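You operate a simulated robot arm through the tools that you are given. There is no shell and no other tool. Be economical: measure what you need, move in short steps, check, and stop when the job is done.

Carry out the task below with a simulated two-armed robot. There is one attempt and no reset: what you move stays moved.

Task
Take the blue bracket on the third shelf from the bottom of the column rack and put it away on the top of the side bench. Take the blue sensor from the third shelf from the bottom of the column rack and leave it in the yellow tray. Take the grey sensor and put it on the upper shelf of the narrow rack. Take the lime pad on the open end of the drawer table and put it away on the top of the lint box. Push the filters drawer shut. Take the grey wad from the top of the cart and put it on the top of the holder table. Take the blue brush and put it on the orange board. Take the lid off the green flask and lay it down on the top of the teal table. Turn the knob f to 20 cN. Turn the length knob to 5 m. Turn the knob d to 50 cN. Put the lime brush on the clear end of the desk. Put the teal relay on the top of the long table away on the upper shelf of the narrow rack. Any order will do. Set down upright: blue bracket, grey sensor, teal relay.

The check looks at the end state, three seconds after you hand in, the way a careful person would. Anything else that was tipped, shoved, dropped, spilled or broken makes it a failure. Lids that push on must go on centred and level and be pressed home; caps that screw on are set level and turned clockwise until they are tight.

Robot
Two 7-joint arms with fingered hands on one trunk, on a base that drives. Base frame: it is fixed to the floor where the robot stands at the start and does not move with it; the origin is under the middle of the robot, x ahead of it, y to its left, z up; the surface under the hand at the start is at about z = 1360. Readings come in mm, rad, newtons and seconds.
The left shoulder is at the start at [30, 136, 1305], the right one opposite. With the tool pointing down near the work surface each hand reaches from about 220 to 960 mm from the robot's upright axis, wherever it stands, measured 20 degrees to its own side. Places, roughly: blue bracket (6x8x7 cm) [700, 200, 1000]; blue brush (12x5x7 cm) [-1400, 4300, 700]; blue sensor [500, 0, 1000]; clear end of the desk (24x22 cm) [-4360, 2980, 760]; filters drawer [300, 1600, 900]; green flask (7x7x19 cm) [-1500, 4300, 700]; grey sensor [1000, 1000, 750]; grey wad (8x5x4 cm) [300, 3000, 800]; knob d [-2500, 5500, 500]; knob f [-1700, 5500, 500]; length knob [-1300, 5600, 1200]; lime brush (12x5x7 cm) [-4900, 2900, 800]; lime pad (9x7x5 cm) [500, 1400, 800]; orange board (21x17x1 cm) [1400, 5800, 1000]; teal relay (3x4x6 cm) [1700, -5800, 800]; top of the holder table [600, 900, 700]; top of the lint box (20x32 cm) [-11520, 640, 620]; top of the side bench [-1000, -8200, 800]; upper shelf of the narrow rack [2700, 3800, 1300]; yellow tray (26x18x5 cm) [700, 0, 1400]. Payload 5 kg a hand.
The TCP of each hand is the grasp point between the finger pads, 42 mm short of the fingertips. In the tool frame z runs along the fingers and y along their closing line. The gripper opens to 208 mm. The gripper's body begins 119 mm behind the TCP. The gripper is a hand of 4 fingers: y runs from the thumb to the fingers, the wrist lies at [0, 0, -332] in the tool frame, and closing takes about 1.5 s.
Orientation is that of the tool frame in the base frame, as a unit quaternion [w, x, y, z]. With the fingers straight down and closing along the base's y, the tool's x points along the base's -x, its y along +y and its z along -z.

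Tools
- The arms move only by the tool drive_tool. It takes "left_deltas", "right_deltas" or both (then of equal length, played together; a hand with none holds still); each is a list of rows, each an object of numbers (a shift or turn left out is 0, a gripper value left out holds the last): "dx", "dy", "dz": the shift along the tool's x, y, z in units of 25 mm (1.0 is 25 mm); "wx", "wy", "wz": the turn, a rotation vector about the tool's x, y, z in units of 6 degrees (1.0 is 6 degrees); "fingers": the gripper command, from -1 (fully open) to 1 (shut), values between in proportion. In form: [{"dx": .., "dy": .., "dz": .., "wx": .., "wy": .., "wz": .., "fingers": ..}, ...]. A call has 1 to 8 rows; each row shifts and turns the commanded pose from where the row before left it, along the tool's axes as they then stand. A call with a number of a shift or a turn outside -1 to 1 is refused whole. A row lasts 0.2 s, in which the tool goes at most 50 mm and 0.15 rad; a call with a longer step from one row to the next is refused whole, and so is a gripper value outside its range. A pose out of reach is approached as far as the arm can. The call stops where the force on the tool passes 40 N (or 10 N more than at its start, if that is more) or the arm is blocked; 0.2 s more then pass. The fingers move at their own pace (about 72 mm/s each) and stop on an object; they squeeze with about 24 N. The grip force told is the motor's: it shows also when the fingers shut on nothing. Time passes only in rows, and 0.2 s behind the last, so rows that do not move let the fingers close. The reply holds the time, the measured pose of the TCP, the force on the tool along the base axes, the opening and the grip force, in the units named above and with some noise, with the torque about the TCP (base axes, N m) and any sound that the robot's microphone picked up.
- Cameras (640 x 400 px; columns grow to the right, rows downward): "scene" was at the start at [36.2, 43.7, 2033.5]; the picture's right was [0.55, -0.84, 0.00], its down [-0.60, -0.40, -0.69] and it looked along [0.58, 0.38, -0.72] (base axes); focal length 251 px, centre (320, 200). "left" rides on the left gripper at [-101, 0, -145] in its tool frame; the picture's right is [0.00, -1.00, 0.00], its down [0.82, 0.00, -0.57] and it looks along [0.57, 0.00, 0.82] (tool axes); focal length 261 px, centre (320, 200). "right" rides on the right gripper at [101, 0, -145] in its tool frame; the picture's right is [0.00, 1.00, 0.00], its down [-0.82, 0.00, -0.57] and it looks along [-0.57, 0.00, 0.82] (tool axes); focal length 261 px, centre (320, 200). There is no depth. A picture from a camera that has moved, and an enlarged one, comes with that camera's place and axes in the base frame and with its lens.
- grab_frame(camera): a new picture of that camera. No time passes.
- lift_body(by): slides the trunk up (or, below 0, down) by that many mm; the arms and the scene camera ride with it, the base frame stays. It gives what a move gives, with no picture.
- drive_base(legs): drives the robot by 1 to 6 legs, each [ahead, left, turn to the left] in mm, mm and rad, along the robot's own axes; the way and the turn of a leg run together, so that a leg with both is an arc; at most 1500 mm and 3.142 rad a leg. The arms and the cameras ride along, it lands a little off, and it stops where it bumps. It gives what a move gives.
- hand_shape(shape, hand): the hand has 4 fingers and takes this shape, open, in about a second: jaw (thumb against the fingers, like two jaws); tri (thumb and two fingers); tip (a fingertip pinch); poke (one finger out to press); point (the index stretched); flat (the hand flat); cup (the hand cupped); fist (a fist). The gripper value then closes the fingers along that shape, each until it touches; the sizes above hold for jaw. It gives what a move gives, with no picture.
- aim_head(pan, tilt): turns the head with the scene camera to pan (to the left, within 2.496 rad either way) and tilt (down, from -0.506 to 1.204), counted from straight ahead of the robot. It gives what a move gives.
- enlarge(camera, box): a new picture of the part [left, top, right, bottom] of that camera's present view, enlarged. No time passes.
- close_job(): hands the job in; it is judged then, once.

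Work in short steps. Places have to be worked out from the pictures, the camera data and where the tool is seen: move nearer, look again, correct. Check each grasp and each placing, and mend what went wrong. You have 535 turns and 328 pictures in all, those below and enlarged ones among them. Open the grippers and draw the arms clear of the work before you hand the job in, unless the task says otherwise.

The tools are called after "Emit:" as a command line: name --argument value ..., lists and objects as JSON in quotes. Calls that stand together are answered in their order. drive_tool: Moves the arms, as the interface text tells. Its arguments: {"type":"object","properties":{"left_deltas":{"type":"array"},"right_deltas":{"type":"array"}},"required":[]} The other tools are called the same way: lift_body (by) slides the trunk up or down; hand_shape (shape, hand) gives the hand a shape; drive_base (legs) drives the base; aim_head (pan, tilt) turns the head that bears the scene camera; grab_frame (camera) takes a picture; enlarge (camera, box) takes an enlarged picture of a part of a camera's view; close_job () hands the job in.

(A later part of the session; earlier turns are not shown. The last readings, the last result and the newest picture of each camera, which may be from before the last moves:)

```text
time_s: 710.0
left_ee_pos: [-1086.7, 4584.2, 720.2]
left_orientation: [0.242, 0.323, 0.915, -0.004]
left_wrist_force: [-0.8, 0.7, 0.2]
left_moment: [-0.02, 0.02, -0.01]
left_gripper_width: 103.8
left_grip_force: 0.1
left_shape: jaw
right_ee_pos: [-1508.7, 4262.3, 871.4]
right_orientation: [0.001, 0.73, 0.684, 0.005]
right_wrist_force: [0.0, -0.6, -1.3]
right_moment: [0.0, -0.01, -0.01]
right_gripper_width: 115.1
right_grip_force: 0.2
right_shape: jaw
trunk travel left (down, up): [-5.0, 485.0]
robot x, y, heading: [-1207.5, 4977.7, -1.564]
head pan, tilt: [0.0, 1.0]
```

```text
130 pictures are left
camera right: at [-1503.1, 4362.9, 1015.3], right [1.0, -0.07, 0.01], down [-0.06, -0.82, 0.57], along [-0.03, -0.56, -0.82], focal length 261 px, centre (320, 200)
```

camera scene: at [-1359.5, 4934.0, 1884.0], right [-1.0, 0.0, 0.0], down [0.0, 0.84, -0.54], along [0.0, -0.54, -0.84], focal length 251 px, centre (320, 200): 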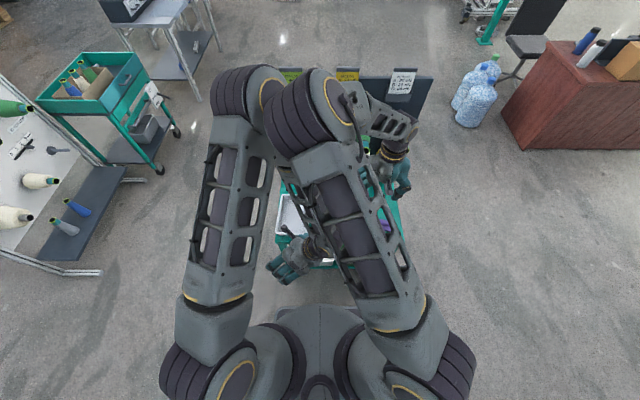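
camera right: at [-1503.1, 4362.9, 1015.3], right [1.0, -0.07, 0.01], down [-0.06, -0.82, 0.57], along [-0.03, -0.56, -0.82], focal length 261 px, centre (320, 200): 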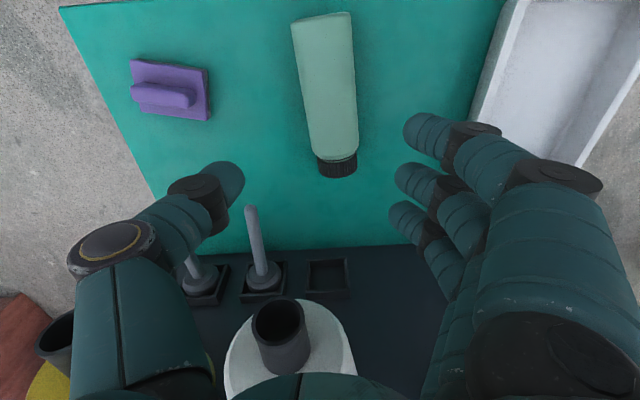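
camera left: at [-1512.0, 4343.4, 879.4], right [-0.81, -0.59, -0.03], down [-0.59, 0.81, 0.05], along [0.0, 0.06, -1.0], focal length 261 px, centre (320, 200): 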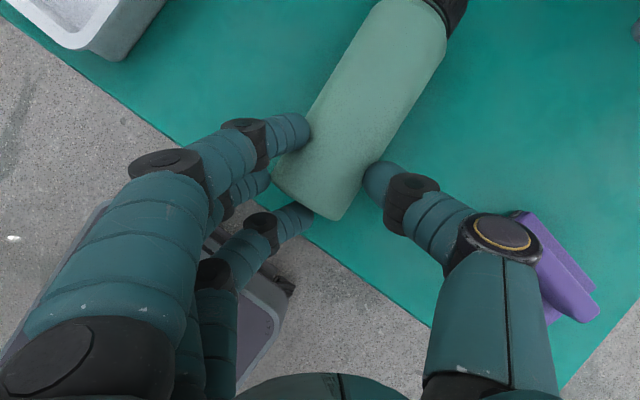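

Right hand is over the flask, ~100 mm from its bottom, cones clear. I descend and grip.

Emit:
drive_tool --right_deltas '[{"dy": 0.3, "dz": 1}, {"dz": 1}, {"dz": 1}, {"dz": 1}, {"dz": 1}, {"dz": 1}, {"dz": 0.9}, {"dz": 0.5}]'

Emit:
drive_tool --right_deltas '[{"fingers": 0.3}, {"fingers": 0.6}, {"fingers": 1}, {}, {}, {"dz": -0.5}, {"dz": -0.5}]'

Emit:
grab_frame --camera "right"

```text
time_s: 711.8
left_ee_pos: [-1086.4, 4584.4, 719.4]
left_orientation: [0.242, 0.323, 0.915, -0.004]
left_wrist_force: [-0.8, -0.4, 0.1]
left_moment: [0.0, -0.01, 0.04]
left_gripper_width: 103.7
left_grip_force: 0.1
left_shape: jaw
right_ee_pos: [-1498.1, 4263.7, 683.7]
right_orientation: [0.001, 0.729, 0.684, 0.006]
right_wrist_force: [-0.9, -1.0, -0.4]
right_moment: [0.0, 0.0, -0.05]
right_gripper_width: 115.2
right_grip_force: 0.0
right_shape: jaw
trunk travel left (down, up): [-5.0, 485.0]
robot x, y, heading: [-1206.3, 4974.2, -1.567]
head pan, tilt: [0.0, 1.0]
```

```text
time_s: 713.4
left_ee_pos: [-1086.5, 4583.7, 719.7]
left_orientation: [0.243, 0.323, 0.915, -0.005]
left_wrist_force: [-0.5, -0.5, 0.1]
left_moment: [0.0, -0.01, 0.0]
left_gripper_width: 103.8
left_grip_force: 0.1
left_shape: jaw
right_ee_pos: [-1499.5, 4263.2, 709.1]
right_orientation: [0.001, 0.73, 0.684, 0.005]
right_wrist_force: [0.8, 0.2, -3.6]
right_moment: [-0.04, -0.03, 0.03]
right_gripper_width: 61.1
right_grip_force: 24.1
right_shape: jaw
trunk travel left (down, up): [-5.0, 485.0]
robot x, y, heading: [-1208.3, 4972.9, -1.565]
head pan, tilt: [0.0, 1.0]
```

```text
129 pictures are left
camera right: at [-1494.2, 4363.0, 855.3], right [1.0, -0.07, 0.01], down [-0.06, -0.82, 0.57], along [-0.03, -0.56, -0.82], focal length 261 px, centre (320, 200)
```

right: 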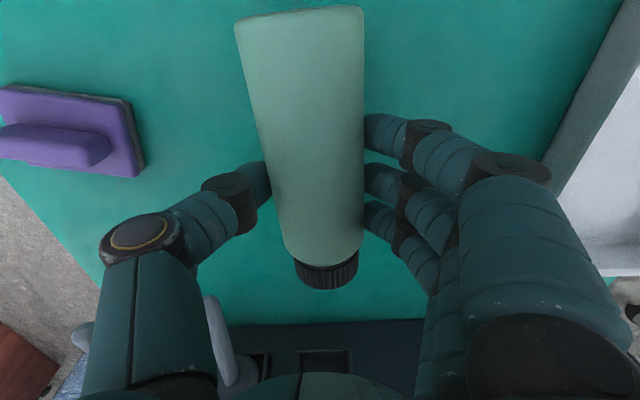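

Flask lifted. I raise it, pull 60 mm north and pitch the hand up 90° to stand it upright.

Emit:
drive_tool --right_deltas '[{"dz": -1, "dx": 0.5}, {"dz": -1, "dx": 0.5}, {"dz": -0.8, "dx": 0.5}, {"dx": 0.9}, {"wy": -1}, {"wy": -1}, {"wy": -1}, {"wy": -1}]'

Emit:
drive_tool --right_deltas '[{"wy": -1}, {"wy": -1}, {"wy": -1}, {"wy": -1}, {"wy": -1}, {"wy": -1}, {"wy": -1}, {"wy": -1}]'

Emit:
drive_tool --right_deltas '[{"wy": -1}, {"wy": -1}, {"wy": -1}]'

Emit:
grab_frame --camera "scene"

```text
time_s: 715.2
left_ee_pos: [-1085.7, 4583.0, 719.0]
left_orientation: [0.243, 0.322, 0.915, -0.004]
left_wrist_force: [1.1, 0.1, 0.5]
left_moment: [0.06, 0.12, -0.02]
left_gripper_width: 103.8
left_grip_force: 0.1
left_shape: jaw
right_ee_pos: [-1493.3, 4322.7, 779.3]
right_orientation: [0.142, 0.714, 0.67, -0.146]
right_wrist_force: [1.7, -1.7, -1.3]
right_moment: [0.22, 0.11, -0.09]
right_gripper_width: 60.9
right_grip_force: 23.8
right_shape: jaw
trunk travel left (down, up): [-5.0, 485.0]
robot x, y, heading: [-1207.3, 4976.8, -1.568]
head pan, tilt: [0.0, 1.0]
```

```text
time_s: 717.0
left_ee_pos: [-1086.5, 4583.6, 719.0]
left_orientation: [0.242, 0.323, 0.915, -0.004]
left_wrist_force: [-0.6, -0.1, 0.9]
left_moment: [0.05, -0.04, 0.07]
left_gripper_width: 103.9
left_grip_force: 0.1
left_shape: jaw
right_ee_pos: [-1496.0, 4323.4, 779.8]
right_orientation: [0.402, 0.594, 0.552, -0.426]
right_wrist_force: [0.4, -0.5, -2.5]
right_moment: [0.09, -0.01, 0.0]
right_gripper_width: 60.7
right_grip_force: 24.7
right_shape: jaw
trunk travel left (down, up): [-5.0, 485.0]
robot x, y, heading: [-1206.7, 4973.6, -1.562]
head pan, tilt: [0.0, 1.0]
```

```text
time_s: 717.8
left_ee_pos: [-1058.3, 4606.0, 713.5]
left_orientation: [0.25, 0.321, 0.913, 0.022]
left_wrist_force: [2.3, 1.1, -2.3]
left_moment: [-0.17, 0.15, -0.09]
left_gripper_width: 104.1
left_grip_force: 0.0
left_shape: jaw
right_ee_pos: [-1505.4, 4321.4, 789.0]
right_orientation: [0.484, 0.523, 0.471, -0.519]
right_wrist_force: [2.6, 1.9, -2.6]
right_moment: [0.01, -0.01, -0.23]
right_gripper_width: 60.4
right_grip_force: 24.3
right_shape: jaw
trunk travel left (down, up): [-5.0, 485.0]
robot x, y, heading: [-1211.0, 4974.7, -1.568]
head pan, tilt: [0.0, 1.0]
```

```text
128 pictures are left
camera scene: at [-1203.7, 4935.1, 1698.5], right [-1.0, 0.0, 0.0], down [-0.01, 0.84, -0.54], along [0.0, -0.54, -0.84], focal length 251 px, centre (320, 200)
```

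scene: 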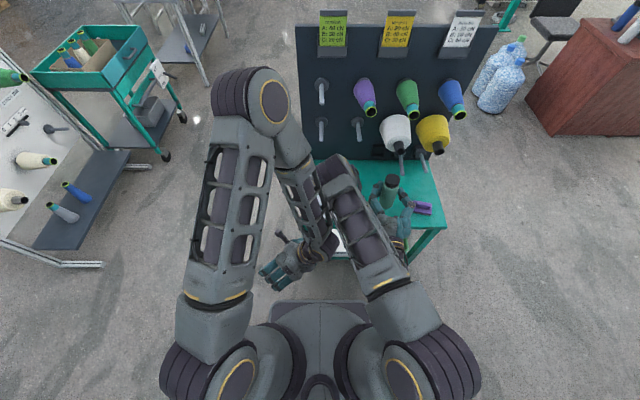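

The flask is upright in hand. I lower it onto the table gently.

Emit:
drive_tool --right_deltas '[{"dx": 0.8}, {"dx": 0.6}, {"dx": 0.25}, {"dx": 0.2}, {"dx": 0.2}, {"dx": 0.2}, {"dx": 0.2}]'

Emit:
enlarge --camera "scene" --box '[310, 120, 470, 270]'

```text
time_s: 719.4
left_ee_pos: [-1046.1, 4612.5, 714.3]
left_orientation: [0.258, 0.317, 0.912, 0.031]
left_wrist_force: [0.3, 0.0, 0.2]
left_moment: [0.0, 0.0, -0.01]
left_gripper_width: 104.3
left_grip_force: 0.0
left_shape: jaw
right_ee_pos: [-1509.8, 4316.2, 734.4]
right_orientation: [-0.485, -0.522, -0.467, 0.524]
right_wrist_force: [-6.6, -2.0, 23.5]
right_moment: [-0.6, -0.06, -0.13]
right_gripper_width: 60.5
right_grip_force: 23.9
right_shape: jaw
trunk travel left (down, up): [-5.0, 485.0]
robot x, y, heading: [-1206.9, 4973.6, -1.564]
head pan, tilt: [0.0, 1.0]
```

```text
2.67 times, centred on (390, 195) of scene
camera zoom: at [-1208.7, 4935.9, 1699.4], right [-1.0, 0.0, 0.0], down [0.0, 0.84, -0.54], along [0.0, -0.54, -0.84], focal length 670 px, centre (133, 213)
```

zoom: 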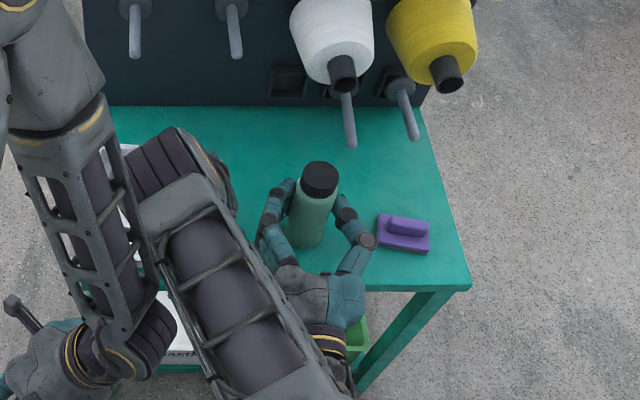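

The flask stands on the table, held by the right hand. Now I bring the left hand above its cap: raise, rotate to vertical, then go round south-east of the right arm.

Emit:
drive_tool --left_deltas '[{"dx": -0.45, "dy": 0.22, "dz": -0.86}, {"dx": -0.45, "dy": 0.22, "dz": -0.86}, {"dx": -0.45, "dy": 0.22, "dz": -0.86}, {"dx": -0.45, "dy": 0.22, "dz": -0.86}, {"dx": -0.45, "dy": 0.22, "dz": -0.86}, {"dx": -0.45, "dy": 0.22, "dz": -0.86}, {"dx": -0.45, "dy": 0.22, "dz": -0.86}, {"dx": -0.45, "dy": 0.22, "dz": -0.86}]'

Emit:
drive_tool --left_deltas '[{"wx": 0.41, "wy": 0.32, "wz": 0.84}, {"wx": 0.41, "wy": 0.32, "wz": 0.84}, {"wx": 0.41, "wy": 0.32, "wz": 0.84}, {"wx": 0.41, "wy": 0.32, "wz": 0.84}, {"wx": 0.41, "wy": 0.32, "wz": 0.84}, {"wx": 0.41, "wy": 0.32, "wz": 0.84}, {"wx": 0.41, "wy": 0.32, "wz": 0.84}, {"wx": 0.41, "wy": 0.32, "wz": 0.84}]'

Emit:
drive_tool --left_deltas '[{"wx": 0.41, "wy": 0.32, "wz": 0.84}, {"wx": 0.41, "wy": 0.32, "wz": 0.84}, {"dx": -1, "dz": -0.7}, {"dx": -1, "dz": -0.7}, {"dx": -1, "dz": -0.7}, {"dx": -1, "dz": -0.7}, {"dx": -1}, {"dx": -1}]'

```text
time_s: 721.0
left_ee_pos: [-1068.0, 4597.9, 879.0]
left_orientation: [0.247, 0.322, 0.914, 0.006]
left_wrist_force: [0.7, 0.7, 1.0]
left_moment: [-0.08, 0.31, -0.1]
left_gripper_width: 104.1
left_grip_force: 0.0
left_shape: jaw
right_ee_pos: [-1499.4, 4323.8, 718.0]
right_orientation: [0.482, 0.522, 0.482, -0.513]
right_wrist_force: [0.8, 2.1, 6.2]
right_moment: [-0.14, -0.12, 0.04]
right_gripper_width: 59.9
right_grip_force: 24.1
right_shape: jaw
trunk travel left (down, up): [-5.0, 485.0]
robot x, y, heading: [-1209.6, 4973.2, -1.566]
head pan, tilt: [0.0, 1.0]
stopped in row 7 (left hand): the force on the tool passed its limit at 167 N (the readings are from after the stop); the commanded pose is now the measured one
```

```text
time_s: 722.8
left_ee_pos: [-1077.7, 4578.3, 882.2]
left_orientation: [0.051, 0.648, 0.759, -0.02]
left_wrist_force: [-0.4, -0.7, 0.5]
left_moment: [0.04, 0.0, -0.03]
left_gripper_width: 104.1
left_grip_force: 0.1
left_shape: jaw
left hand out of reach, approached as far as the arm can: row 2, 3, 4, 5
right_ee_pos: [-1499.3, 4324.7, 718.8]
right_orientation: [0.482, 0.522, 0.482, -0.512]
right_wrist_force: [-0.7, -0.4, 8.2]
right_moment: [-0.21, -0.06, 0.02]
right_gripper_width: 60.0
right_grip_force: 24.0
right_shape: jaw
trunk travel left (down, up): [-5.0, 485.0]
robot x, y, heading: [-1206.7, 4977.9, -1.567]
head pan, tilt: [0.0, 1.0]
```

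```text
time_s: 724.6
left_ee_pos: [-1079.2, 4430.1, 957.0]
left_orientation: [0.0, 0.714, 0.7, -0.028]
left_wrist_force: [-0.4, -0.7, -0.7]
left_moment: [0.05, 0.06, 0.0]
left_gripper_width: 103.8
left_grip_force: 0.1
left_shape: jaw
right_ee_pos: [-1500.4, 4324.1, 717.8]
right_orientation: [0.481, 0.522, 0.482, -0.513]
right_wrist_force: [-2.6, 0.1, 6.1]
right_moment: [-0.18, -0.02, -0.1]
right_gripper_width: 60.1
right_grip_force: 23.8
right_shape: jaw
trunk travel left (down, up): [-5.0, 485.0]
robot x, y, heading: [-1204.2, 4977.0, -1.563]
head pan, tilt: [0.0, 1.0]
```

Left hand is vertical now. I go on: south/up, then west toward the cap.

Emit:
drive_tool --left_deltas '[{"dx": -1, "dz": -0.5}, {"dx": -1, "dz": -0.5}, {"dx": -1, "dz": -0.5}, {"dx": -1, "dz": -0.5, "fingers": 0.1}, {"dy": -1, "dx": -0.6}, {"dy": -1}, {"dy": -1}, {"dy": -1}]'

Emit:
drive_tool --left_deltas '[{"dy": -1}, {"dy": -1}, {"dy": -1}, {"dy": -1}, {"dy": -1}, {"dy": -1}, {"dy": -1}, {"dy": -1}]'

Emit:
grab_frame --camera "left"

Emit:
grab_frame --camera "scene"

```text
time_s: 726.4
left_ee_pos: [-1178.3, 4320.9, 1017.2]
left_orientation: [0.002, 0.713, 0.7, -0.027]
left_wrist_force: [-0.4, 0.4, -0.5]
left_moment: [-0.03, -0.01, -0.03]
left_gripper_width: 94.2
left_grip_force: 0.0
left_shape: jaw
right_ee_pos: [-1499.7, 4324.1, 716.9]
right_orientation: [0.482, 0.522, 0.482, -0.512]
right_wrist_force: [-0.4, -0.1, 5.7]
right_moment: [-0.17, -0.04, 0.02]
right_gripper_width: 60.0
right_grip_force: 23.7
right_shape: jaw
trunk travel left (down, up): [-5.0, 485.0]
robot x, y, heading: [-1207.5, 4977.1, -1.566]
head pan, tilt: [0.0, 1.0]
```

```text
time_s: 728.2
left_ee_pos: [-1378.5, 4323.9, 1024.3]
left_orientation: [0.001, 0.714, 0.7, -0.026]
left_wrist_force: [-0.3, 0.5, 0.5]
left_moment: [-0.02, -0.01, 0.02]
left_gripper_width: 94.4
left_grip_force: 0.0
left_shape: jaw
right_ee_pos: [-1499.2, 4323.9, 717.7]
right_orientation: [0.482, 0.523, 0.481, -0.513]
right_wrist_force: [-0.8, 0.7, 5.5]
right_moment: [-0.13, -0.04, 0.02]
right_gripper_width: 60.3
right_grip_force: 24.2
right_shape: jaw
trunk travel left (down, up): [-5.0, 485.0]
robot x, y, heading: [-1206.2, 4975.8, -1.568]
head pan, tilt: [0.0, 1.0]
```

```text
126 pictures are left
camera left: at [-1374.7, 4228.9, 1172.3], right [-1.0, 0.02, 0.04], down [0.03, 0.84, 0.54], along [-0.02, 0.54, -0.84], focal length 261 px, centre (320, 200)
```

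left: 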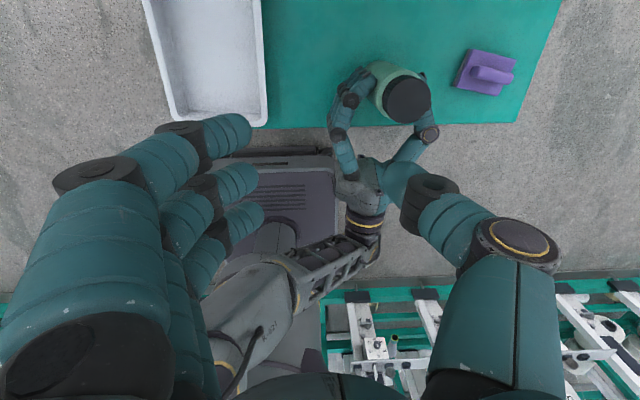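

```text
125 pictures are left
camera scene: at [-1209.3, 4935.3, 1699.0], right [-1.0, 0.0, 0.0], down [0.0, 0.84, -0.54], along [0.0, -0.54, -0.84], focal length 251 px, centre (320, 200)
```

scene: 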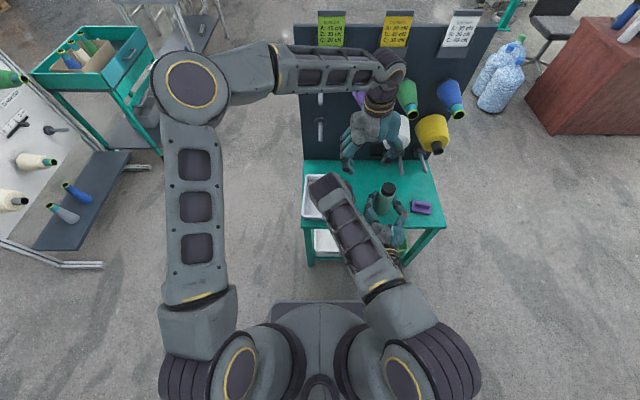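

The elbows are now well separated. Cap is at ≈[−1498,4301]. I move the left hand above it and descend around the cap.

Emit:
drive_tool --left_deltas '[{"dy": -1, "dx": -0.2}, {"dy": -1, "dx": -0.2}, {"dy": -1, "dx": -0.2}, {"dy": -1, "dx": -0.2}, {"dy": -0.8}, {"dz": 1}, {"dz": 1}, {"dz": 1}]'

Emit:
grab_frame --camera "left"

```text
time_s: 730.0
left_ee_pos: [-1501.1, 4303.8, 951.6]
left_orientation: [0.001, 0.713, 0.7, -0.027]
left_wrist_force: [1.0, 0.3, 0.7]
left_moment: [0.01, 0.01, 0.0]
left_gripper_width: 94.4
left_grip_force: 0.1
left_shape: jaw
right_ee_pos: [-1499.8, 4324.8, 717.8]
right_orientation: [0.481, 0.522, 0.481, -0.513]
right_wrist_force: [1.3, -0.6, 5.7]
right_moment: [-0.13, -0.05, 0.04]
right_gripper_width: 60.2
right_grip_force: 23.7
right_shape: jaw
trunk travel left (down, up): [-5.0, 485.0]
robot x, y, heading: [-1209.0, 4974.2, -1.572]
head pan, tilt: [0.0, 1.0]
```

```text
124 pictures are left
camera left: at [-1496.8, 4208.3, 1101.0], right [-1.0, 0.01, 0.04], down [0.03, 0.84, 0.54], along [-0.02, 0.54, -0.84], focal length 261 px, centre (320, 200)
```

left: 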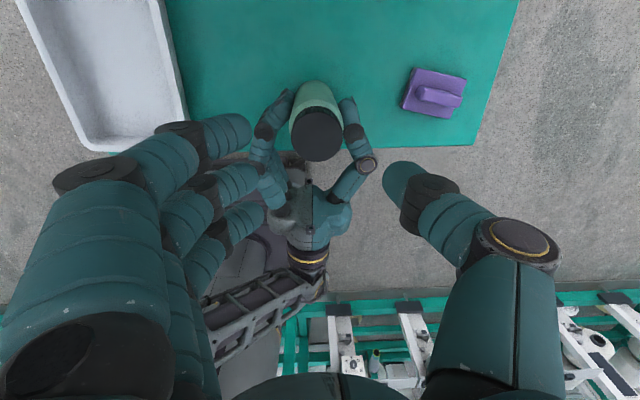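

Emit:
drive_tool --left_deltas '[{"dz": 1}, {"dz": 1}, {"dz": 1}, {"dz": 1}, {"dz": 0.5}, {"fingers": 0.4}, {"fingers": 1}, {}]'

Emit:
drive_tool --left_deltas '[{}, {}, {}]'

Emit:
grab_frame --camera "left"

```text
time_s: 731.8
left_ee_pos: [-1505.9, 4299.8, 839.7]
left_orientation: [0.0, 0.714, 0.7, -0.026]
left_wrist_force: [0.3, 0.3, 0.7]
left_moment: [0.0, -0.02, -0.04]
left_gripper_width: 37.0
left_grip_force: 0.1
left_shape: jaw
right_ee_pos: [-1499.5, 4324.3, 717.5]
right_orientation: [0.482, 0.522, 0.482, -0.513]
right_wrist_force: [0.0, -0.1, 6.2]
right_moment: [-0.17, -0.09, 0.02]
right_gripper_width: 60.4
right_grip_force: 24.2
right_shape: jaw
trunk travel left (down, up): [-5.0, 485.0]
robot x, y, heading: [-1204.6, 4975.9, -1.569]
head pan, tilt: [0.0, 1.0]
```

```text
time_s: 732.6
left_ee_pos: [-1504.2, 4298.7, 840.8]
left_orientation: [0.001, 0.714, 0.7, -0.027]
left_wrist_force: [-3.1, -1.6, -1.7]
left_moment: [-0.02, -0.1, 0.04]
left_gripper_width: 33.8
left_grip_force: 23.6
left_shape: jaw
right_ee_pos: [-1499.0, 4323.7, 718.1]
right_orientation: [0.481, 0.523, 0.481, -0.514]
right_wrist_force: [3.3, 2.1, 8.3]
right_moment: [-0.22, 0.18, 0.04]
right_gripper_width: 60.2
right_grip_force: 24.9
right_shape: jaw
trunk travel left (down, up): [-5.0, 485.0]
robot x, y, heading: [-1205.3, 4972.6, -1.57]
head pan, tilt: [0.0, 1.0]
```

```text
123 pictures are left
camera left: at [-1501.4, 4203.6, 988.6], right [-1.0, 0.02, 0.04], down [0.03, 0.84, 0.54], along [-0.02, 0.54, -0.84], focal length 261 px, centre (320, 200)
```

left: 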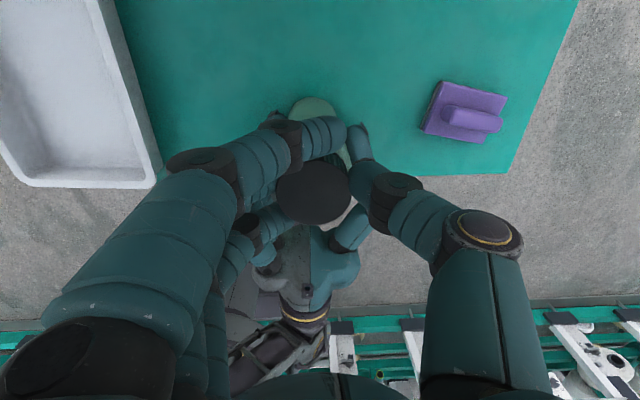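

Cap gripped. I turn it counter-clockwise 48° and watch the moments.

Emit:
drive_tool --left_deltas '[{"wz": -1}, {"wz": -1}, {"wz": -1}, {"wz": -1}, {"wz": -1}, {"wz": -1}, {"wz": -1}, {"wz": -1}]'

Emit:
drive_tool --left_deltas '[{"dz": -0.2}, {"dz": -0.2}]'

Emit:
grab_frame --camera "left"

```text
time_s: 734.4
left_ee_pos: [-1504.0, 4299.4, 841.8]
left_orientation: [-0.009, 0.366, 0.93, -0.024]
left_wrist_force: [12.8, -1.7, -0.5]
left_moment: [0.33, -0.72, -0.18]
left_gripper_width: 33.1
left_grip_force: 24.2
left_shape: jaw
right_ee_pos: [-1500.1, 4325.2, 717.9]
right_orientation: [0.481, 0.523, 0.481, -0.513]
right_wrist_force: [-11.1, 5.1, 11.2]
right_moment: [-0.29, -0.47, -0.32]
right_gripper_width: 60.6
right_grip_force: 24.1
right_shape: jaw
trunk travel left (down, up): [-5.0, 485.0]
robot x, y, heading: [-1207.4, 4977.1, -1.567]
head pan, tilt: [0.0, 1.0]
```

```text
time_s: 735.0
left_ee_pos: [-1506.1, 4300.2, 848.5]
left_orientation: [-0.011, 0.367, 0.93, -0.024]
left_wrist_force: [4.6, -2.6, -27.8]
left_moment: [-0.3, -0.24, -0.1]
left_gripper_width: 32.2
left_grip_force: 24.4
left_shape: jaw
right_ee_pos: [-1498.9, 4323.7, 719.1]
right_orientation: [0.483, 0.521, 0.481, -0.514]
right_wrist_force: [-4.2, 2.6, 23.5]
right_moment: [-0.68, -0.18, -0.01]
right_gripper_width: 60.4
right_grip_force: 23.8
right_shape: jaw
trunk travel left (down, up): [-5.0, 485.0]
robot x, y, heading: [-1208.8, 4972.7, -1.566]
head pan, tilt: [0.0, 1.0]
```

```text
122 pictures are left
camera left: at [-1425.8, 4236.6, 993.0], right [-0.68, -0.73, 0.05], down [-0.58, 0.58, 0.57], along [-0.45, 0.36, -0.82], focal length 261 px, centre (320, 200)
```

left: 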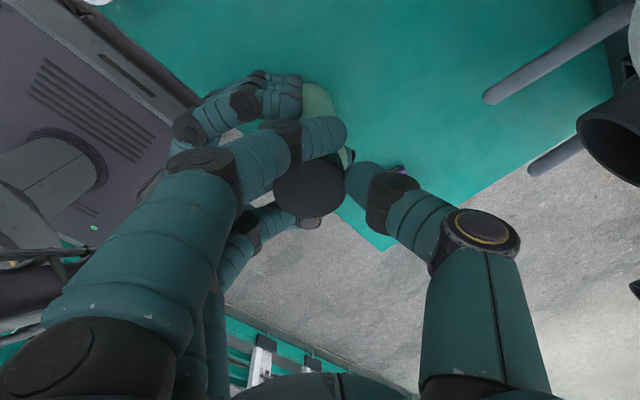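

The lid still holds (~28 N). I relax the pull and turn further counter-clockwise.

Emit:
drive_tool --left_deltas '[{"dz": 0.3, "wz": -1}, {"wz": -1}, {"wz": -1}, {"wz": -1}, {"wz": -1}, {"wz": -1}, {"wz": -1}, {"wz": -1}]'

Emit:
drive_tool --left_deltas '[{"dz": -0.2}, {"dz": -0.2}]'

```text
time_s: 736.8
left_ee_pos: [-1505.1, 4299.7, 844.0]
left_orientation: [-0.019, -0.043, 0.999, -0.019]
left_wrist_force: [13.5, 6.5, 8.6]
left_moment: [0.48, -0.37, -0.2]
left_gripper_width: 33.5
left_grip_force: 23.8
left_shape: jaw
right_ee_pos: [-1500.4, 4324.5, 718.8]
right_orientation: [0.481, 0.522, 0.481, -0.514]
right_wrist_force: [-13.6, -11.3, 6.7]
right_moment: [-0.15, -0.65, 0.02]
right_gripper_width: 59.5
right_grip_force: 24.3
right_shape: jaw
trunk travel left (down, up): [-5.0, 485.0]
robot x, y, heading: [-1209.5, 4974.0, -1.571]
head pan, tilt: [0.0, 1.0]
```

```text
time_s: 737.4
left_ee_pos: [-1504.1, 4300.5, 851.3]
left_orientation: [-0.018, -0.043, 0.999, -0.017]
left_wrist_force: [7.9, -0.2, -25.5]
left_moment: [-0.16, -0.55, -0.01]
left_gripper_width: 31.9
left_grip_force: 24.2
left_shape: jaw
right_ee_pos: [-1499.9, 4323.0, 719.5]
right_orientation: [0.482, 0.521, 0.482, -0.514]
right_wrist_force: [-7.4, 1.4, 22.8]
right_moment: [-0.53, -0.35, -0.19]
right_gripper_width: 59.7
right_grip_force: 24.2
right_shape: jaw
trunk travel left (down, up): [-5.0, 485.0]
robot x, y, heading: [-1209.3, 4973.7, -1.568]
head pan, tilt: [0.0, 1.0]
```

Emit:
drive_tool --left_deltas '[{"dz": 0.35, "wz": -1}, {"wz": -1}, {"wz": -1}, {"wz": -1}, {"wz": -1}, {"wz": -1}, {"wz": -1}, {"wz": -1}]'

Emit:
drive_tool --left_deltas '[{"dz": -0.3}, {"dz": -0.3}, {"dz": -0.3}]'

Emit:
grab_frame --camera "left"

```text
time_s: 739.2
left_ee_pos: [-1504.5, 4300.2, 844.6]
left_orientation: [-0.025, -0.447, 0.894, -0.009]
left_wrist_force: [11.9, 6.4, 9.6]
left_moment: [0.1, -0.61, -0.16]
left_gripper_width: 34.4
left_grip_force: 23.3
left_shape: jaw
right_ee_pos: [-1498.8, 4323.6, 718.0]
right_orientation: [0.482, 0.522, 0.482, -0.513]
right_wrist_force: [-13.0, -11.0, 2.3]
right_moment: [0.14, -0.59, 0.01]
right_gripper_width: 59.8
right_grip_force: 24.5
right_shape: jaw
trunk travel left (down, up): [-5.0, 485.0]
robot x, y, heading: [-1209.0, 4971.9, -1.567]
head pan, tilt: [0.0, 1.0]
```

```text
time_s: 740.0
left_ee_pos: [-1505.2, 4299.3, 868.2]
left_orientation: [-0.027, -0.445, 0.895, -0.008]
left_wrist_force: [-0.4, 0.0, -1.4]
left_moment: [0.0, -0.01, -0.04]
left_gripper_width: 23.9
left_grip_force: 24.3
left_shape: jaw
right_ee_pos: [-1498.1, 4324.7, 716.0]
right_orientation: [0.482, 0.523, 0.483, -0.511]
right_wrist_force: [1.0, 0.8, 8.1]
right_moment: [-0.14, 0.1, 0.03]
right_gripper_width: 60.4
right_grip_force: 23.7
right_shape: jaw
trunk travel left (down, up): [-5.0, 485.0]
robot x, y, heading: [-1204.3, 4974.3, -1.565]
head pan, tilt: [0.0, 1.0]
```

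```text
121 pictures are left
camera left: at [-1439.4, 4386.2, 1006.7], right [0.8, -0.6, -0.01], down [-0.47, -0.63, 0.62], along [-0.37, -0.49, -0.79], focal length 261 px, centre (320, 200)
```

left: 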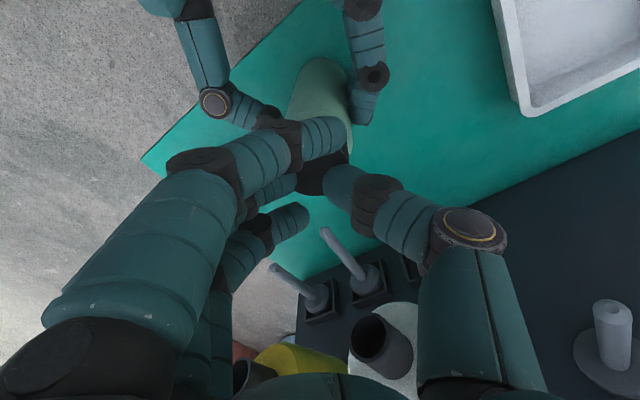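

It slipped off or came off; I raise the hand a little and look.

Emit:
drive_tool --left_deltas '[{"dz": -1}, {"dz": -1}, {"dz": -1}]'

Emit:
enlarge --camera "left" --box '[220, 40, 420, 220]'

Emit:
enlarge --camera "scene" --box '[330, 110, 450, 250]'

```text
time_s: 740.8
left_ee_pos: [-1500.7, 4303.8, 942.0]
left_orientation: [-0.025, -0.446, 0.895, -0.009]
left_wrist_force: [0.6, -0.6, -0.3]
left_moment: [-0.01, 0.03, 0.0]
left_gripper_width: 24.0
left_grip_force: 23.9
left_shape: jaw
right_ee_pos: [-1499.6, 4323.6, 717.5]
right_orientation: [0.482, 0.523, 0.482, -0.511]
right_wrist_force: [1.1, 0.9, 2.2]
right_moment: [-0.08, 0.06, -0.02]
right_gripper_width: 60.5
right_grip_force: 23.6
right_shape: jaw
trunk travel left (down, up): [-5.0, 485.0]
robot x, y, heading: [-1204.8, 4975.9, -1.566]
head pan, tilt: [0.0, 1.0]
```

```text
2.22 times, centred on (320, 130) of left
camera zoom: at [-1435.2, 4389.4, 1080.5], right [0.8, -0.6, -0.01], down [-0.47, -0.63, 0.61], along [-0.37, -0.49, -0.79], focal length 579 px, centre (320, 356)
```

zoom: 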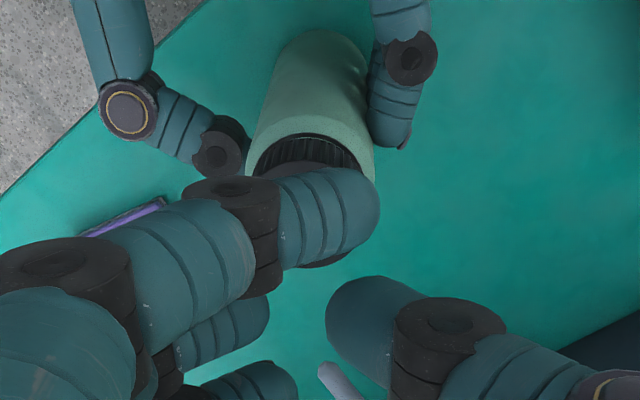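

```text
2.86 times, centred on (390, 180) of scene
camera zoom: at [-1208.9, 4934.8, 1699.0], right [-1.0, 0.0, 0.0], down [0.0, 0.84, -0.54], along [0.0, -0.54, -0.84], focal length 718 px, centre (120, 257)
```

zoom: 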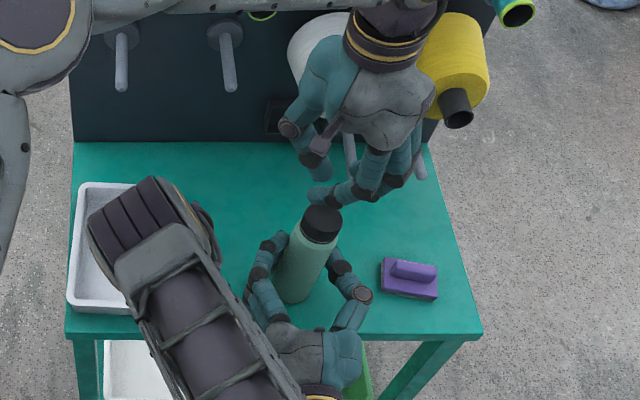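

The lid is still on — a screw cap likely needing more turns. I regrip it lower here and keep turning the same way as far as the wrist goes.

Emit:
drive_tool --left_deltas '[{"fingers": 0.2, "dy": 0.1}, {"dz": 0.9}, {"dz": 1}, {"dz": 1}, {"dz": 1}, {"dz": 0.45}, {"fingers": 1}, {}]'

Emit:
drive_tool --left_deltas '[{}, {}, {"wz": -1}, {"wz": -1}, {"wz": -1}, {"wz": -1}, {"wz": -1}, {"wz": -1}]'

Emit:
drive_tool --left_deltas '[{"wz": -1}, {"wz": -1}, {"wz": -1}, {"wz": -1}, {"wz": -1}, {"wz": -1}, {"wz": -1}, {"wz": -1}]'

Emit:
enlarge --camera "scene" --box '[330, 110, 450, 250]'

```text
time_s: 742.6
left_ee_pos: [-1507.4, 4301.3, 832.8]
left_orientation: [-0.026, -0.445, 0.895, -0.008]
left_wrist_force: [-0.1, 1.5, -0.4]
left_moment: [0.06, 0.03, -0.04]
left_gripper_width: 40.4
left_grip_force: 5.1
left_shape: jaw
right_ee_pos: [-1499.9, 4323.7, 718.8]
right_orientation: [0.481, 0.523, 0.482, -0.513]
right_wrist_force: [-0.1, -0.3, -1.1]
right_moment: [0.03, -0.01, 0.04]
right_gripper_width: 60.3
right_grip_force: 24.1
right_shape: jaw
trunk travel left (down, up): [-5.0, 485.0]
robot x, y, heading: [-1208.5, 4971.1, -1.572]
head pan, tilt: [0.0, 1.0]
```

```text
time_s: 744.4
left_ee_pos: [-1508.2, 4302.9, 834.2]
left_orientation: [-0.026, -0.7, 0.713, 0.0]
left_wrist_force: [8.6, 24.7, 11.2]
left_moment: [2.72, -0.4, -1.05]
left_gripper_width: 38.3
left_grip_force: 23.8
left_shape: jaw
right_ee_pos: [-1500.1, 4324.5, 718.9]
right_orientation: [0.482, 0.522, 0.481, -0.514]
right_wrist_force: [-12.6, -26.9, -2.2]
right_moment: [0.08, -0.22, 0.99]
right_gripper_width: 56.4
right_grip_force: 24.3
right_shape: jaw
trunk travel left (down, up): [-5.0, 485.0]
robot x, y, heading: [-1210.2, 4972.8, -1.564]
head pan, tilt: [0.0, 1.0]
```

```text
time_s: 746.2
left_ee_pos: [-1508.1, 4300.1, 834.0]
left_orientation: [0.026, 0.887, -0.462, -0.008]
left_wrist_force: [11.0, 11.2, 18.3]
left_moment: [1.06, -0.85, -0.13]
left_gripper_width: 39.2
left_grip_force: 24.0
left_shape: jaw
left hand out of reach, approached as far as the arm can: row 7, 8
right_ee_pos: [-1500.0, 4324.8, 718.5]
right_orientation: [0.481, 0.523, 0.481, -0.513]
right_wrist_force: [-15.5, -13.1, -0.9]
right_moment: [-0.04, -0.15, -0.11]
right_gripper_width: 56.2
right_grip_force: 24.0
right_shape: jaw
trunk travel left (down, up): [-5.0, 485.0]
robot x, y, heading: [-1209.5, 4976.3, -1.571]
head pan, tilt: [0.0, 1.0]
```

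```text
2.86 times, centred on (390, 180) of scene
camera zoom: at [-1208.5, 4935.6, 1699.1], right [-1.0, 0.0, 0.0], down [0.0, 0.84, -0.54], along [0.0, -0.54, -0.84], focal length 718 px, centre (120, 257)
```

zoom: 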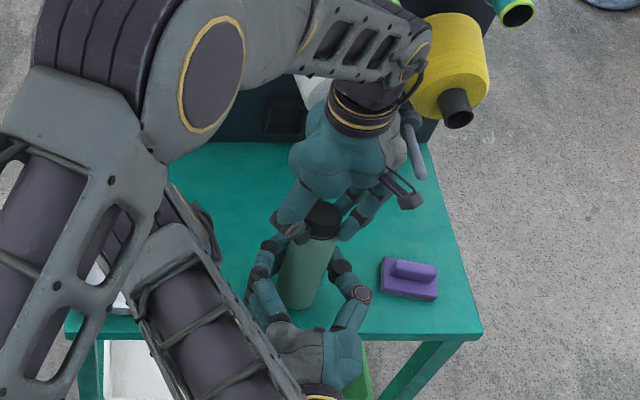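

A clear torque built up and then dropped. I try pulling up now.

Emit:
drive_tool --left_deltas '[{"dz": -0.3}, {"dz": -0.3}, {"dz": -0.3}, {"dz": -0.5}]'

Emit:
enlarge --camera "scene" --box '[330, 110, 450, 250]'

```text
time_s: 747.2
left_ee_pos: [-1506.9, 4303.6, 867.1]
left_orientation: [0.025, 0.886, -0.463, -0.008]
left_wrist_force: [5.9, 9.0, -9.6]
left_moment: [1.12, -0.81, -0.02]
left_gripper_width: 37.2
left_grip_force: 23.8
left_shape: jaw
right_ee_pos: [-1500.0, 4325.2, 718.3]
right_orientation: [0.482, 0.522, 0.482, -0.513]
right_wrist_force: [-5.6, -8.4, 7.2]
right_moment: [-0.05, 0.08, 0.01]
right_gripper_width: 50.9
right_grip_force: 23.9
right_shape: jaw
trunk travel left (down, up): [-5.0, 485.0]
robot x, y, heading: [-1206.5, 4975.4, -1.565]
head pan, tilt: [0.0, 1.0]
```

```text
2.86 times, centred on (390, 180) of scene
camera zoom: at [-1209.0, 4934.8, 1699.0], right [-1.0, 0.0, 0.0], down [0.0, 0.84, -0.54], along [0.0, -0.54, -0.84], focal length 718 px, centre (120, 257)
```

zoom: 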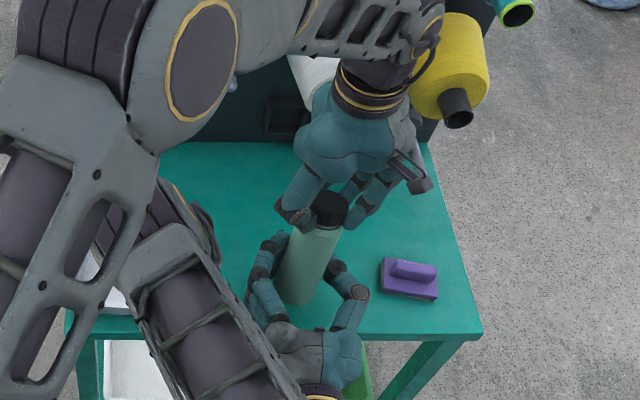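

Lid and flask rise together, so it is a threaded cap needing more turns (the upward push on my hand while turning fits that). I set the flask back down, open, unwind the wrist and repeat.

Emit:
drive_tool --left_deltas '[{"dz": 0.5}, {"dz": 0.5}, {"dz": 0.35}, {"fingers": 0.2}, {}, {"wz": 1}, {"wz": 1}, {"wz": 1}]'

Emit:
drive_tool --left_deltas '[{"wz": 1}, {"wz": 1}, {"wz": 1}, {"wz": 1}, {"wz": 1}, {"wz": 1}, {"wz": 1}, {"wz": 1}]'

Emit:
drive_tool --left_deltas '[{"wz": 1}, {"wz": 1}, {"wz": 1}, {"wz": 1}, {"wz": 1}, {"wz": 1}, {"wz": 1}, {"wz": 1}]'

Emit:
drive_tool --left_deltas '[{"wz": 1}, {"wz": 1}, {"wz": 1}, {"wz": 1}, {"wz": 1}, {"wz": 1}, {"wz": 1}, {"wz": 1}]'

Emit:
drive_tool --left_deltas '[{"wz": 1}, {"wz": 1}, {"wz": 1}, {"wz": 1}, {"wz": 1}, {"wz": 1}, {"wz": 1}, {"wz": 1}]'

Emit:
grab_frame --camera "left"

```text
time_s: 749.0
left_ee_pos: [-1507.5, 4300.7, 834.2]
left_orientation: [0.026, 0.803, -0.595, -0.004]
left_wrist_force: [0.3, 0.2, 0.1]
left_moment: [-0.01, -0.02, 0.03]
left_gripper_width: 83.1
left_grip_force: 0.1
left_shape: jaw
right_ee_pos: [-1499.1, 4324.7, 718.1]
right_orientation: [0.482, 0.523, 0.482, -0.512]
right_wrist_force: [-0.2, -0.9, 0.3]
right_moment: [-0.01, 0.0, -0.01]
right_gripper_width: 45.7
right_grip_force: 23.1
right_shape: jaw
trunk travel left (down, up): [-5.0, 485.0]
robot x, y, heading: [-1206.4, 4978.0, -1.57]
head pan, tilt: [0.0, 1.0]
```

```text
time_s: 750.8
left_ee_pos: [-1507.9, 4300.3, 835.9]
left_orientation: [-0.025, -0.491, 0.871, -0.008]
left_wrist_force: [-0.2, 0.6, -0.3]
left_moment: [0.03, 0.02, -0.02]
left_gripper_width: 83.2
left_grip_force: 0.0
left_shape: jaw
right_ee_pos: [-1498.8, 4323.7, 717.3]
right_orientation: [0.482, 0.522, 0.482, -0.513]
right_wrist_force: [0.0, 0.1, -0.9]
right_moment: [0.01, 0.01, -0.04]
right_gripper_width: 45.3
right_grip_force: 24.0
right_shape: jaw
trunk travel left (down, up): [-5.0, 485.0]
robot x, y, heading: [-1204.7, 4975.2, -1.562]
head pan, tilt: [0.0, 1.0]
```

```text
time_s: 752.6
left_ee_pos: [-1510.8, 4302.3, 835.9]
left_orientation: [-0.023, -0.095, 0.995, -0.016]
left_wrist_force: [-23.4, 8.7, 14.0]
left_moment: [1.51, 0.76, 2.13]
left_gripper_width: 90.0
left_grip_force: 0.1
left_shape: jaw
right_ee_pos: [-1497.3, 4323.4, 718.7]
right_orientation: [0.483, 0.522, 0.483, -0.512]
right_wrist_force: [26.1, -7.9, -11.2]
right_moment: [-0.09, 1.53, -1.56]
right_gripper_width: 48.4
right_grip_force: 24.5
right_shape: jaw
trunk travel left (down, up): [-5.0, 485.0]
robot x, y, heading: [-1207.6, 4974.7, -1.56]
head pan, tilt: [0.0, 1.0]
```

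```text
time_s: 753.0
left_ee_pos: [-1515.2, 4305.0, 838.4]
left_orientation: [-0.026, -0.047, 0.998, -0.017]
left_wrist_force: [-15.7, 10.1, 11.1]
left_moment: [1.24, 0.39, 1.59]
left_gripper_width: 88.7
left_grip_force: 0.0
left_shape: jaw
right_ee_pos: [-1495.5, 4323.8, 715.5]
right_orientation: [0.483, 0.522, 0.483, -0.51]
right_wrist_force: [17.7, -9.2, -8.6]
right_moment: [0.12, 1.26, -1.09]
right_gripper_width: 47.8
right_grip_force: 24.2
right_shape: jaw
trunk travel left (down, up): [-5.0, 485.0]
robot x, y, heading: [-1208.4, 4976.1, -1.569]
head pan, tilt: [0.0, 1.0]
stopped in row 2 (left hand): the force on the tool passed its limit at 42 N (the readings are from after the stop); the commanded pose is now the measured one
```

```text
time_s: 753.5
left_ee_pos: [-1523.3, 4307.6, 840.8]
left_orientation: [-0.029, 0.026, 0.999, -0.017]
left_wrist_force: [-17.9, 8.9, 12.1]
left_moment: [1.3, 0.2, 1.59]
left_gripper_width: 87.7
left_grip_force: 0.2
left_shape: jaw
right_ee_pos: [-1493.3, 4324.4, 712.6]
right_orientation: [0.484, 0.523, 0.485, -0.507]
right_wrist_force: [19.2, -8.1, -13.6]
right_moment: [0.13, 1.77, -1.02]
right_gripper_width: 48.4
right_grip_force: 23.4
right_shape: jaw
trunk travel left (down, up): [-5.0, 485.0]
robot x, y, heading: [-1209.0, 4974.3, -1.565]
head pan, tilt: [0.0, 1.0]
stopped in row 2 (left hand): the force on the tool passed its limit at 42 N (the readings are from after the stop); the commanded pose is now the measured one
```

```text
116 pictures are left
camera left: at [-1412.9, 4307.3, 979.8], right [-0.05, -1.0, 0.04], down [-0.78, 0.06, 0.62], along [-0.62, 0.0, -0.79], focal length 261 px, centre (320, 200)
```

left: 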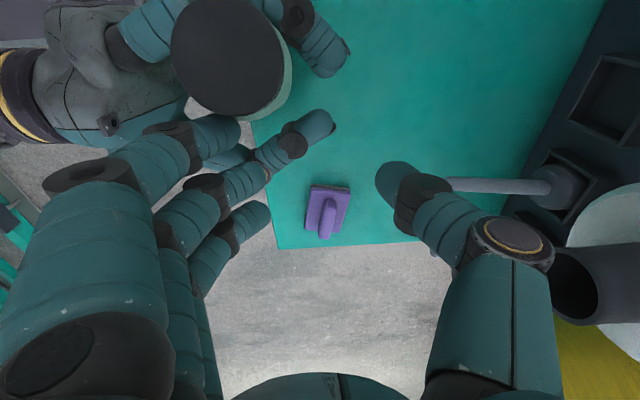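

The flask got pushed askew in the right hand. I lift the left hand clear and look.

Emit:
drive_tool --left_deltas '[{"dy": -0.3, "dz": -0.6}, {"dz": -1}, {"dz": -1}, {"dz": -1}, {"dz": -1}, {"dz": -1}, {"dz": -1}, {"dz": -1}]'

Emit:
grab_frame --camera "left"

Emit:
enlarge --camera "scene" --box '[330, 110, 450, 250]'

```text
time_s: 755.3
left_ee_pos: [-1507.8, 4305.4, 1029.0]
left_orientation: [-0.026, 0.027, 0.999, -0.018]
left_wrist_force: [-0.5, -0.3, 0.0]
left_moment: [-0.05, -0.03, 0.01]
left_gripper_width: 83.2
left_grip_force: 0.1
left_shape: jaw
right_ee_pos: [-1493.9, 4325.3, 715.0]
right_orientation: [0.483, 0.522, 0.485, -0.509]
right_wrist_force: [0.0, 0.0, 0.0]
right_moment: [-0.01, 0.0, -0.01]
right_gripper_width: 45.5
right_grip_force: 24.0
right_shape: jaw
trunk travel left (down, up): [-5.0, 485.0]
robot x, y, heading: [-1208.0, 4975.5, -1.569]
head pan, tilt: [0.0, 1.0]
```

```text
115 pictures are left
camera left: at [-1399.4, 4304.6, 1168.9], right [-0.05, -1.0, 0.04], down [-0.79, 0.06, 0.61], along [-0.61, 0.0, -0.79], focal length 261 px, centre (320, 200)
```

left: 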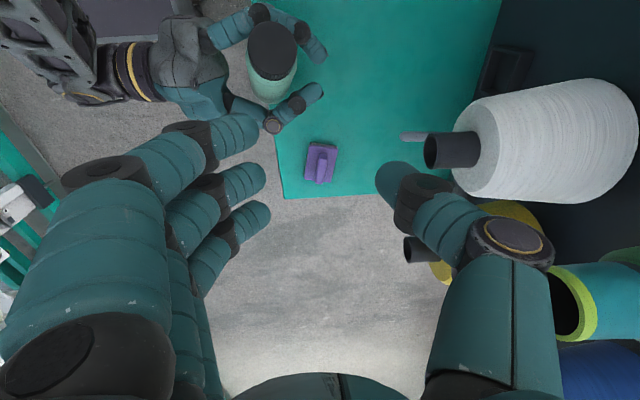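

```text
2.86 times, centred on (390, 180) of scene
camera zoom: at [-1209.0, 4935.0, 1699.0], right [-1.0, 0.0, 0.0], down [0.0, 0.84, -0.54], along [0.0, -0.54, -0.84], focal length 718 px, centre (120, 257)
```

zoom: 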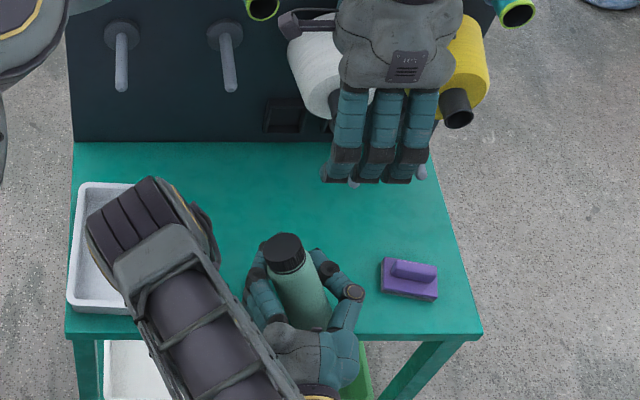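

The flask leans ~25° left in the right hand. I lift it slightly, roll the right hand to straighten it, and set it down again.

Emit:
drive_tool --right_deltas '[{"dx": -0.5}, {"dx": -0.5}, {"wz": 1}, {"wz": 1}, {"wz": 1}, {"wz": 1}]'

Emit:
enlarge --camera "scene" --box '[330, 110, 450, 250]'

Emit:
enlarge --camera "left" --box '[200, 0, 360, 150]'

```text
time_s: 756.7
left_ee_pos: [-1507.2, 4303.5, 1030.2]
left_orientation: [-0.026, 0.026, 0.999, -0.02]
left_wrist_force: [-0.7, -0.2, 0.7]
left_moment: [0.01, -0.02, -0.03]
left_gripper_width: 83.0
left_grip_force: 0.1
left_shape: jaw
right_ee_pos: [-1495.8, 4323.5, 739.8]
right_orientation: [0.579, 0.612, 0.365, -0.397]
right_wrist_force: [-1.0, 0.3, 1.1]
right_moment: [0.05, 0.1, 0.04]
right_gripper_width: 45.3
right_grip_force: 24.1
right_shape: jaw
trunk travel left (down, up): [-5.0, 485.0]
robot x, y, heading: [-1207.5, 4974.6, -1.565]
head pan, tilt: [0.0, 1.0]
```

```text
2.86 times, centred on (390, 180) of scene
camera zoom: at [-1209.2, 4934.6, 1699.0], right [-1.0, 0.0, 0.0], down [0.0, 0.84, -0.54], along [0.0, -0.54, -0.84], focal length 718 px, centre (120, 257)
```

zoom: 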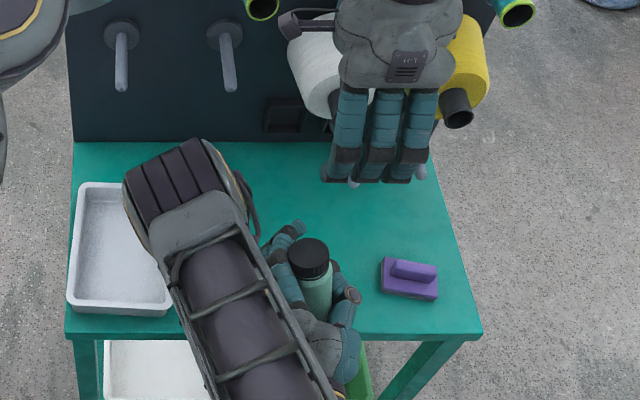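

```text
2.67 times, centred on (280, 75) of left
camera zoom: at [-1399.6, 4304.2, 1168.4], right [-0.05, -1.0, 0.04], down [-0.79, 0.06, 0.61], along [-0.61, 0.0, -0.79], focal length 695 px, centre (427, 533)
```

zoom: 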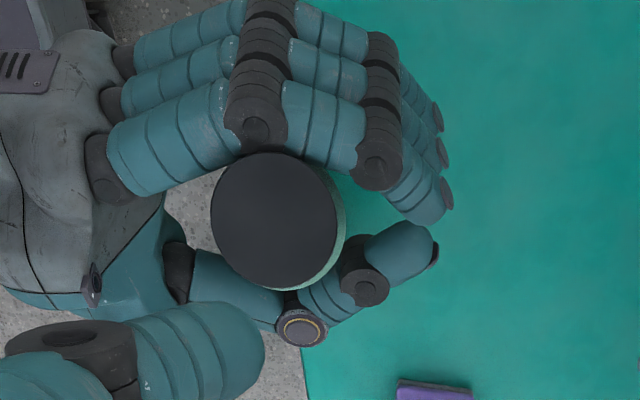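

Now the flask sits upright, firmly enclosed in the right hand. I unwind the left wrist (hand clear above) and align over the cap at ≈[−1474,4363].

Emit:
drive_tool --left_deltas '[{"wz": 1, "fingers": 0.1}, {"wz": 1}, {"wz": 1}, {"wz": 1}, {"wz": 1}, {"wz": 1}, {"wz": 1}, {"wz": 1}]'

Emit:
drive_tool --left_deltas '[{"wz": 1}, {"wz": 1}, {"wz": 1}, {"wz": 1}, {"wz": 1}, {"wz": 1}, {"wz": 1}, {"wz": 1}]'

Emit:
drive_tool --left_deltas '[{"wz": 1}, {"wz": 1}, {"wz": 1}, {"wz": 1}, {"wz": 1}, {"wz": 1}, {"wz": 1}, {"wz": 1}]'

Emit:
grab_frame --camera "left"

```text
time_s: 758.5
left_ee_pos: [-1507.1, 4303.6, 1029.3]
left_orientation: [-0.016, 0.43, 0.902, -0.027]
left_wrist_force: [-0.1, 0.3, -1.0]
left_moment: [0.0, 0.01, 0.03]
left_gripper_width: 92.9
left_grip_force: 0.0
left_shape: jaw
right_ee_pos: [-1495.6, 4323.3, 740.1]
right_orientation: [0.578, 0.612, 0.365, -0.398]
right_wrist_force: [-1.4, 0.3, 0.4]
right_moment: [0.03, 0.04, 0.02]
right_gripper_width: 45.3
right_grip_force: 23.5
right_shape: jaw
trunk travel left (down, up): [-5.0, 485.0]
robot x, y, heading: [-1207.9, 4974.7, -1.565]
head pan, tilt: [0.0, 1.0]
```

```text
time_s: 760.3
left_ee_pos: [-1507.3, 4305.1, 1029.1]
left_orientation: [-0.004, 0.76, 0.649, -0.032]
left_wrist_force: [0.1, 0.1, 0.6]
left_moment: [0.03, -0.01, 0.03]
left_gripper_width: 92.6
left_grip_force: 0.1
left_shape: jaw
right_ee_pos: [-1494.2, 4323.3, 740.2]
right_orientation: [0.578, 0.612, 0.365, -0.397]
right_wrist_force: [-0.8, 1.1, 0.8]
right_moment: [0.03, 0.08, 0.03]
right_gripper_width: 45.8
right_grip_force: 23.2
right_shape: jaw
trunk travel left (down, up): [-5.0, 485.0]
robot x, y, heading: [-1207.1, 4977.3, -1.574]
head pan, tilt: [0.0, 1.0]
```

```text
time_s: 762.1
left_ee_pos: [-1507.9, 4305.0, 1029.1]
left_orientation: [0.009, 0.958, 0.284, -0.03]
left_wrist_force: [0.7, 0.9, -1.1]
left_moment: [0.02, -0.02, 0.01]
left_gripper_width: 92.7
left_grip_force: 0.1
left_shape: jaw
right_ee_pos: [-1495.9, 4324.3, 739.4]
right_orientation: [0.578, 0.612, 0.365, -0.397]
right_wrist_force: [-0.8, 0.4, 0.6]
right_moment: [0.01, 0.09, 0.0]
right_gripper_width: 45.5
right_grip_force: 24.1
right_shape: jaw
trunk travel left (down, up): [-5.0, 485.0]
robot x, y, heading: [-1206.7, 4973.1, -1.57]
head pan, tilt: [0.0, 1.0]
```

```text
111 pictures are left
camera left: at [-1584.4, 4253.7, 1179.9], right [-0.55, 0.84, 0.0], down [0.72, 0.47, 0.52], along [0.43, 0.28, -0.86], focal length 261 px, centre (320, 200)
```

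left: 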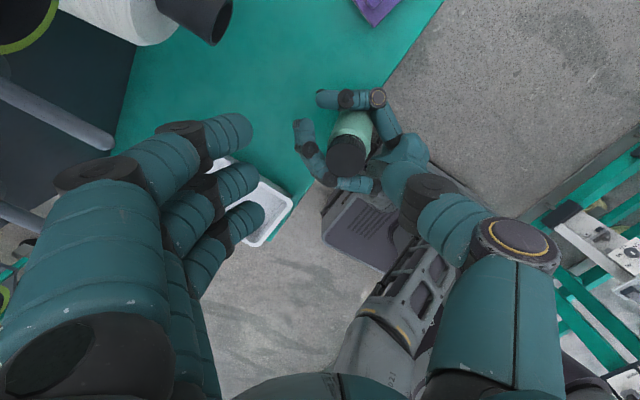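

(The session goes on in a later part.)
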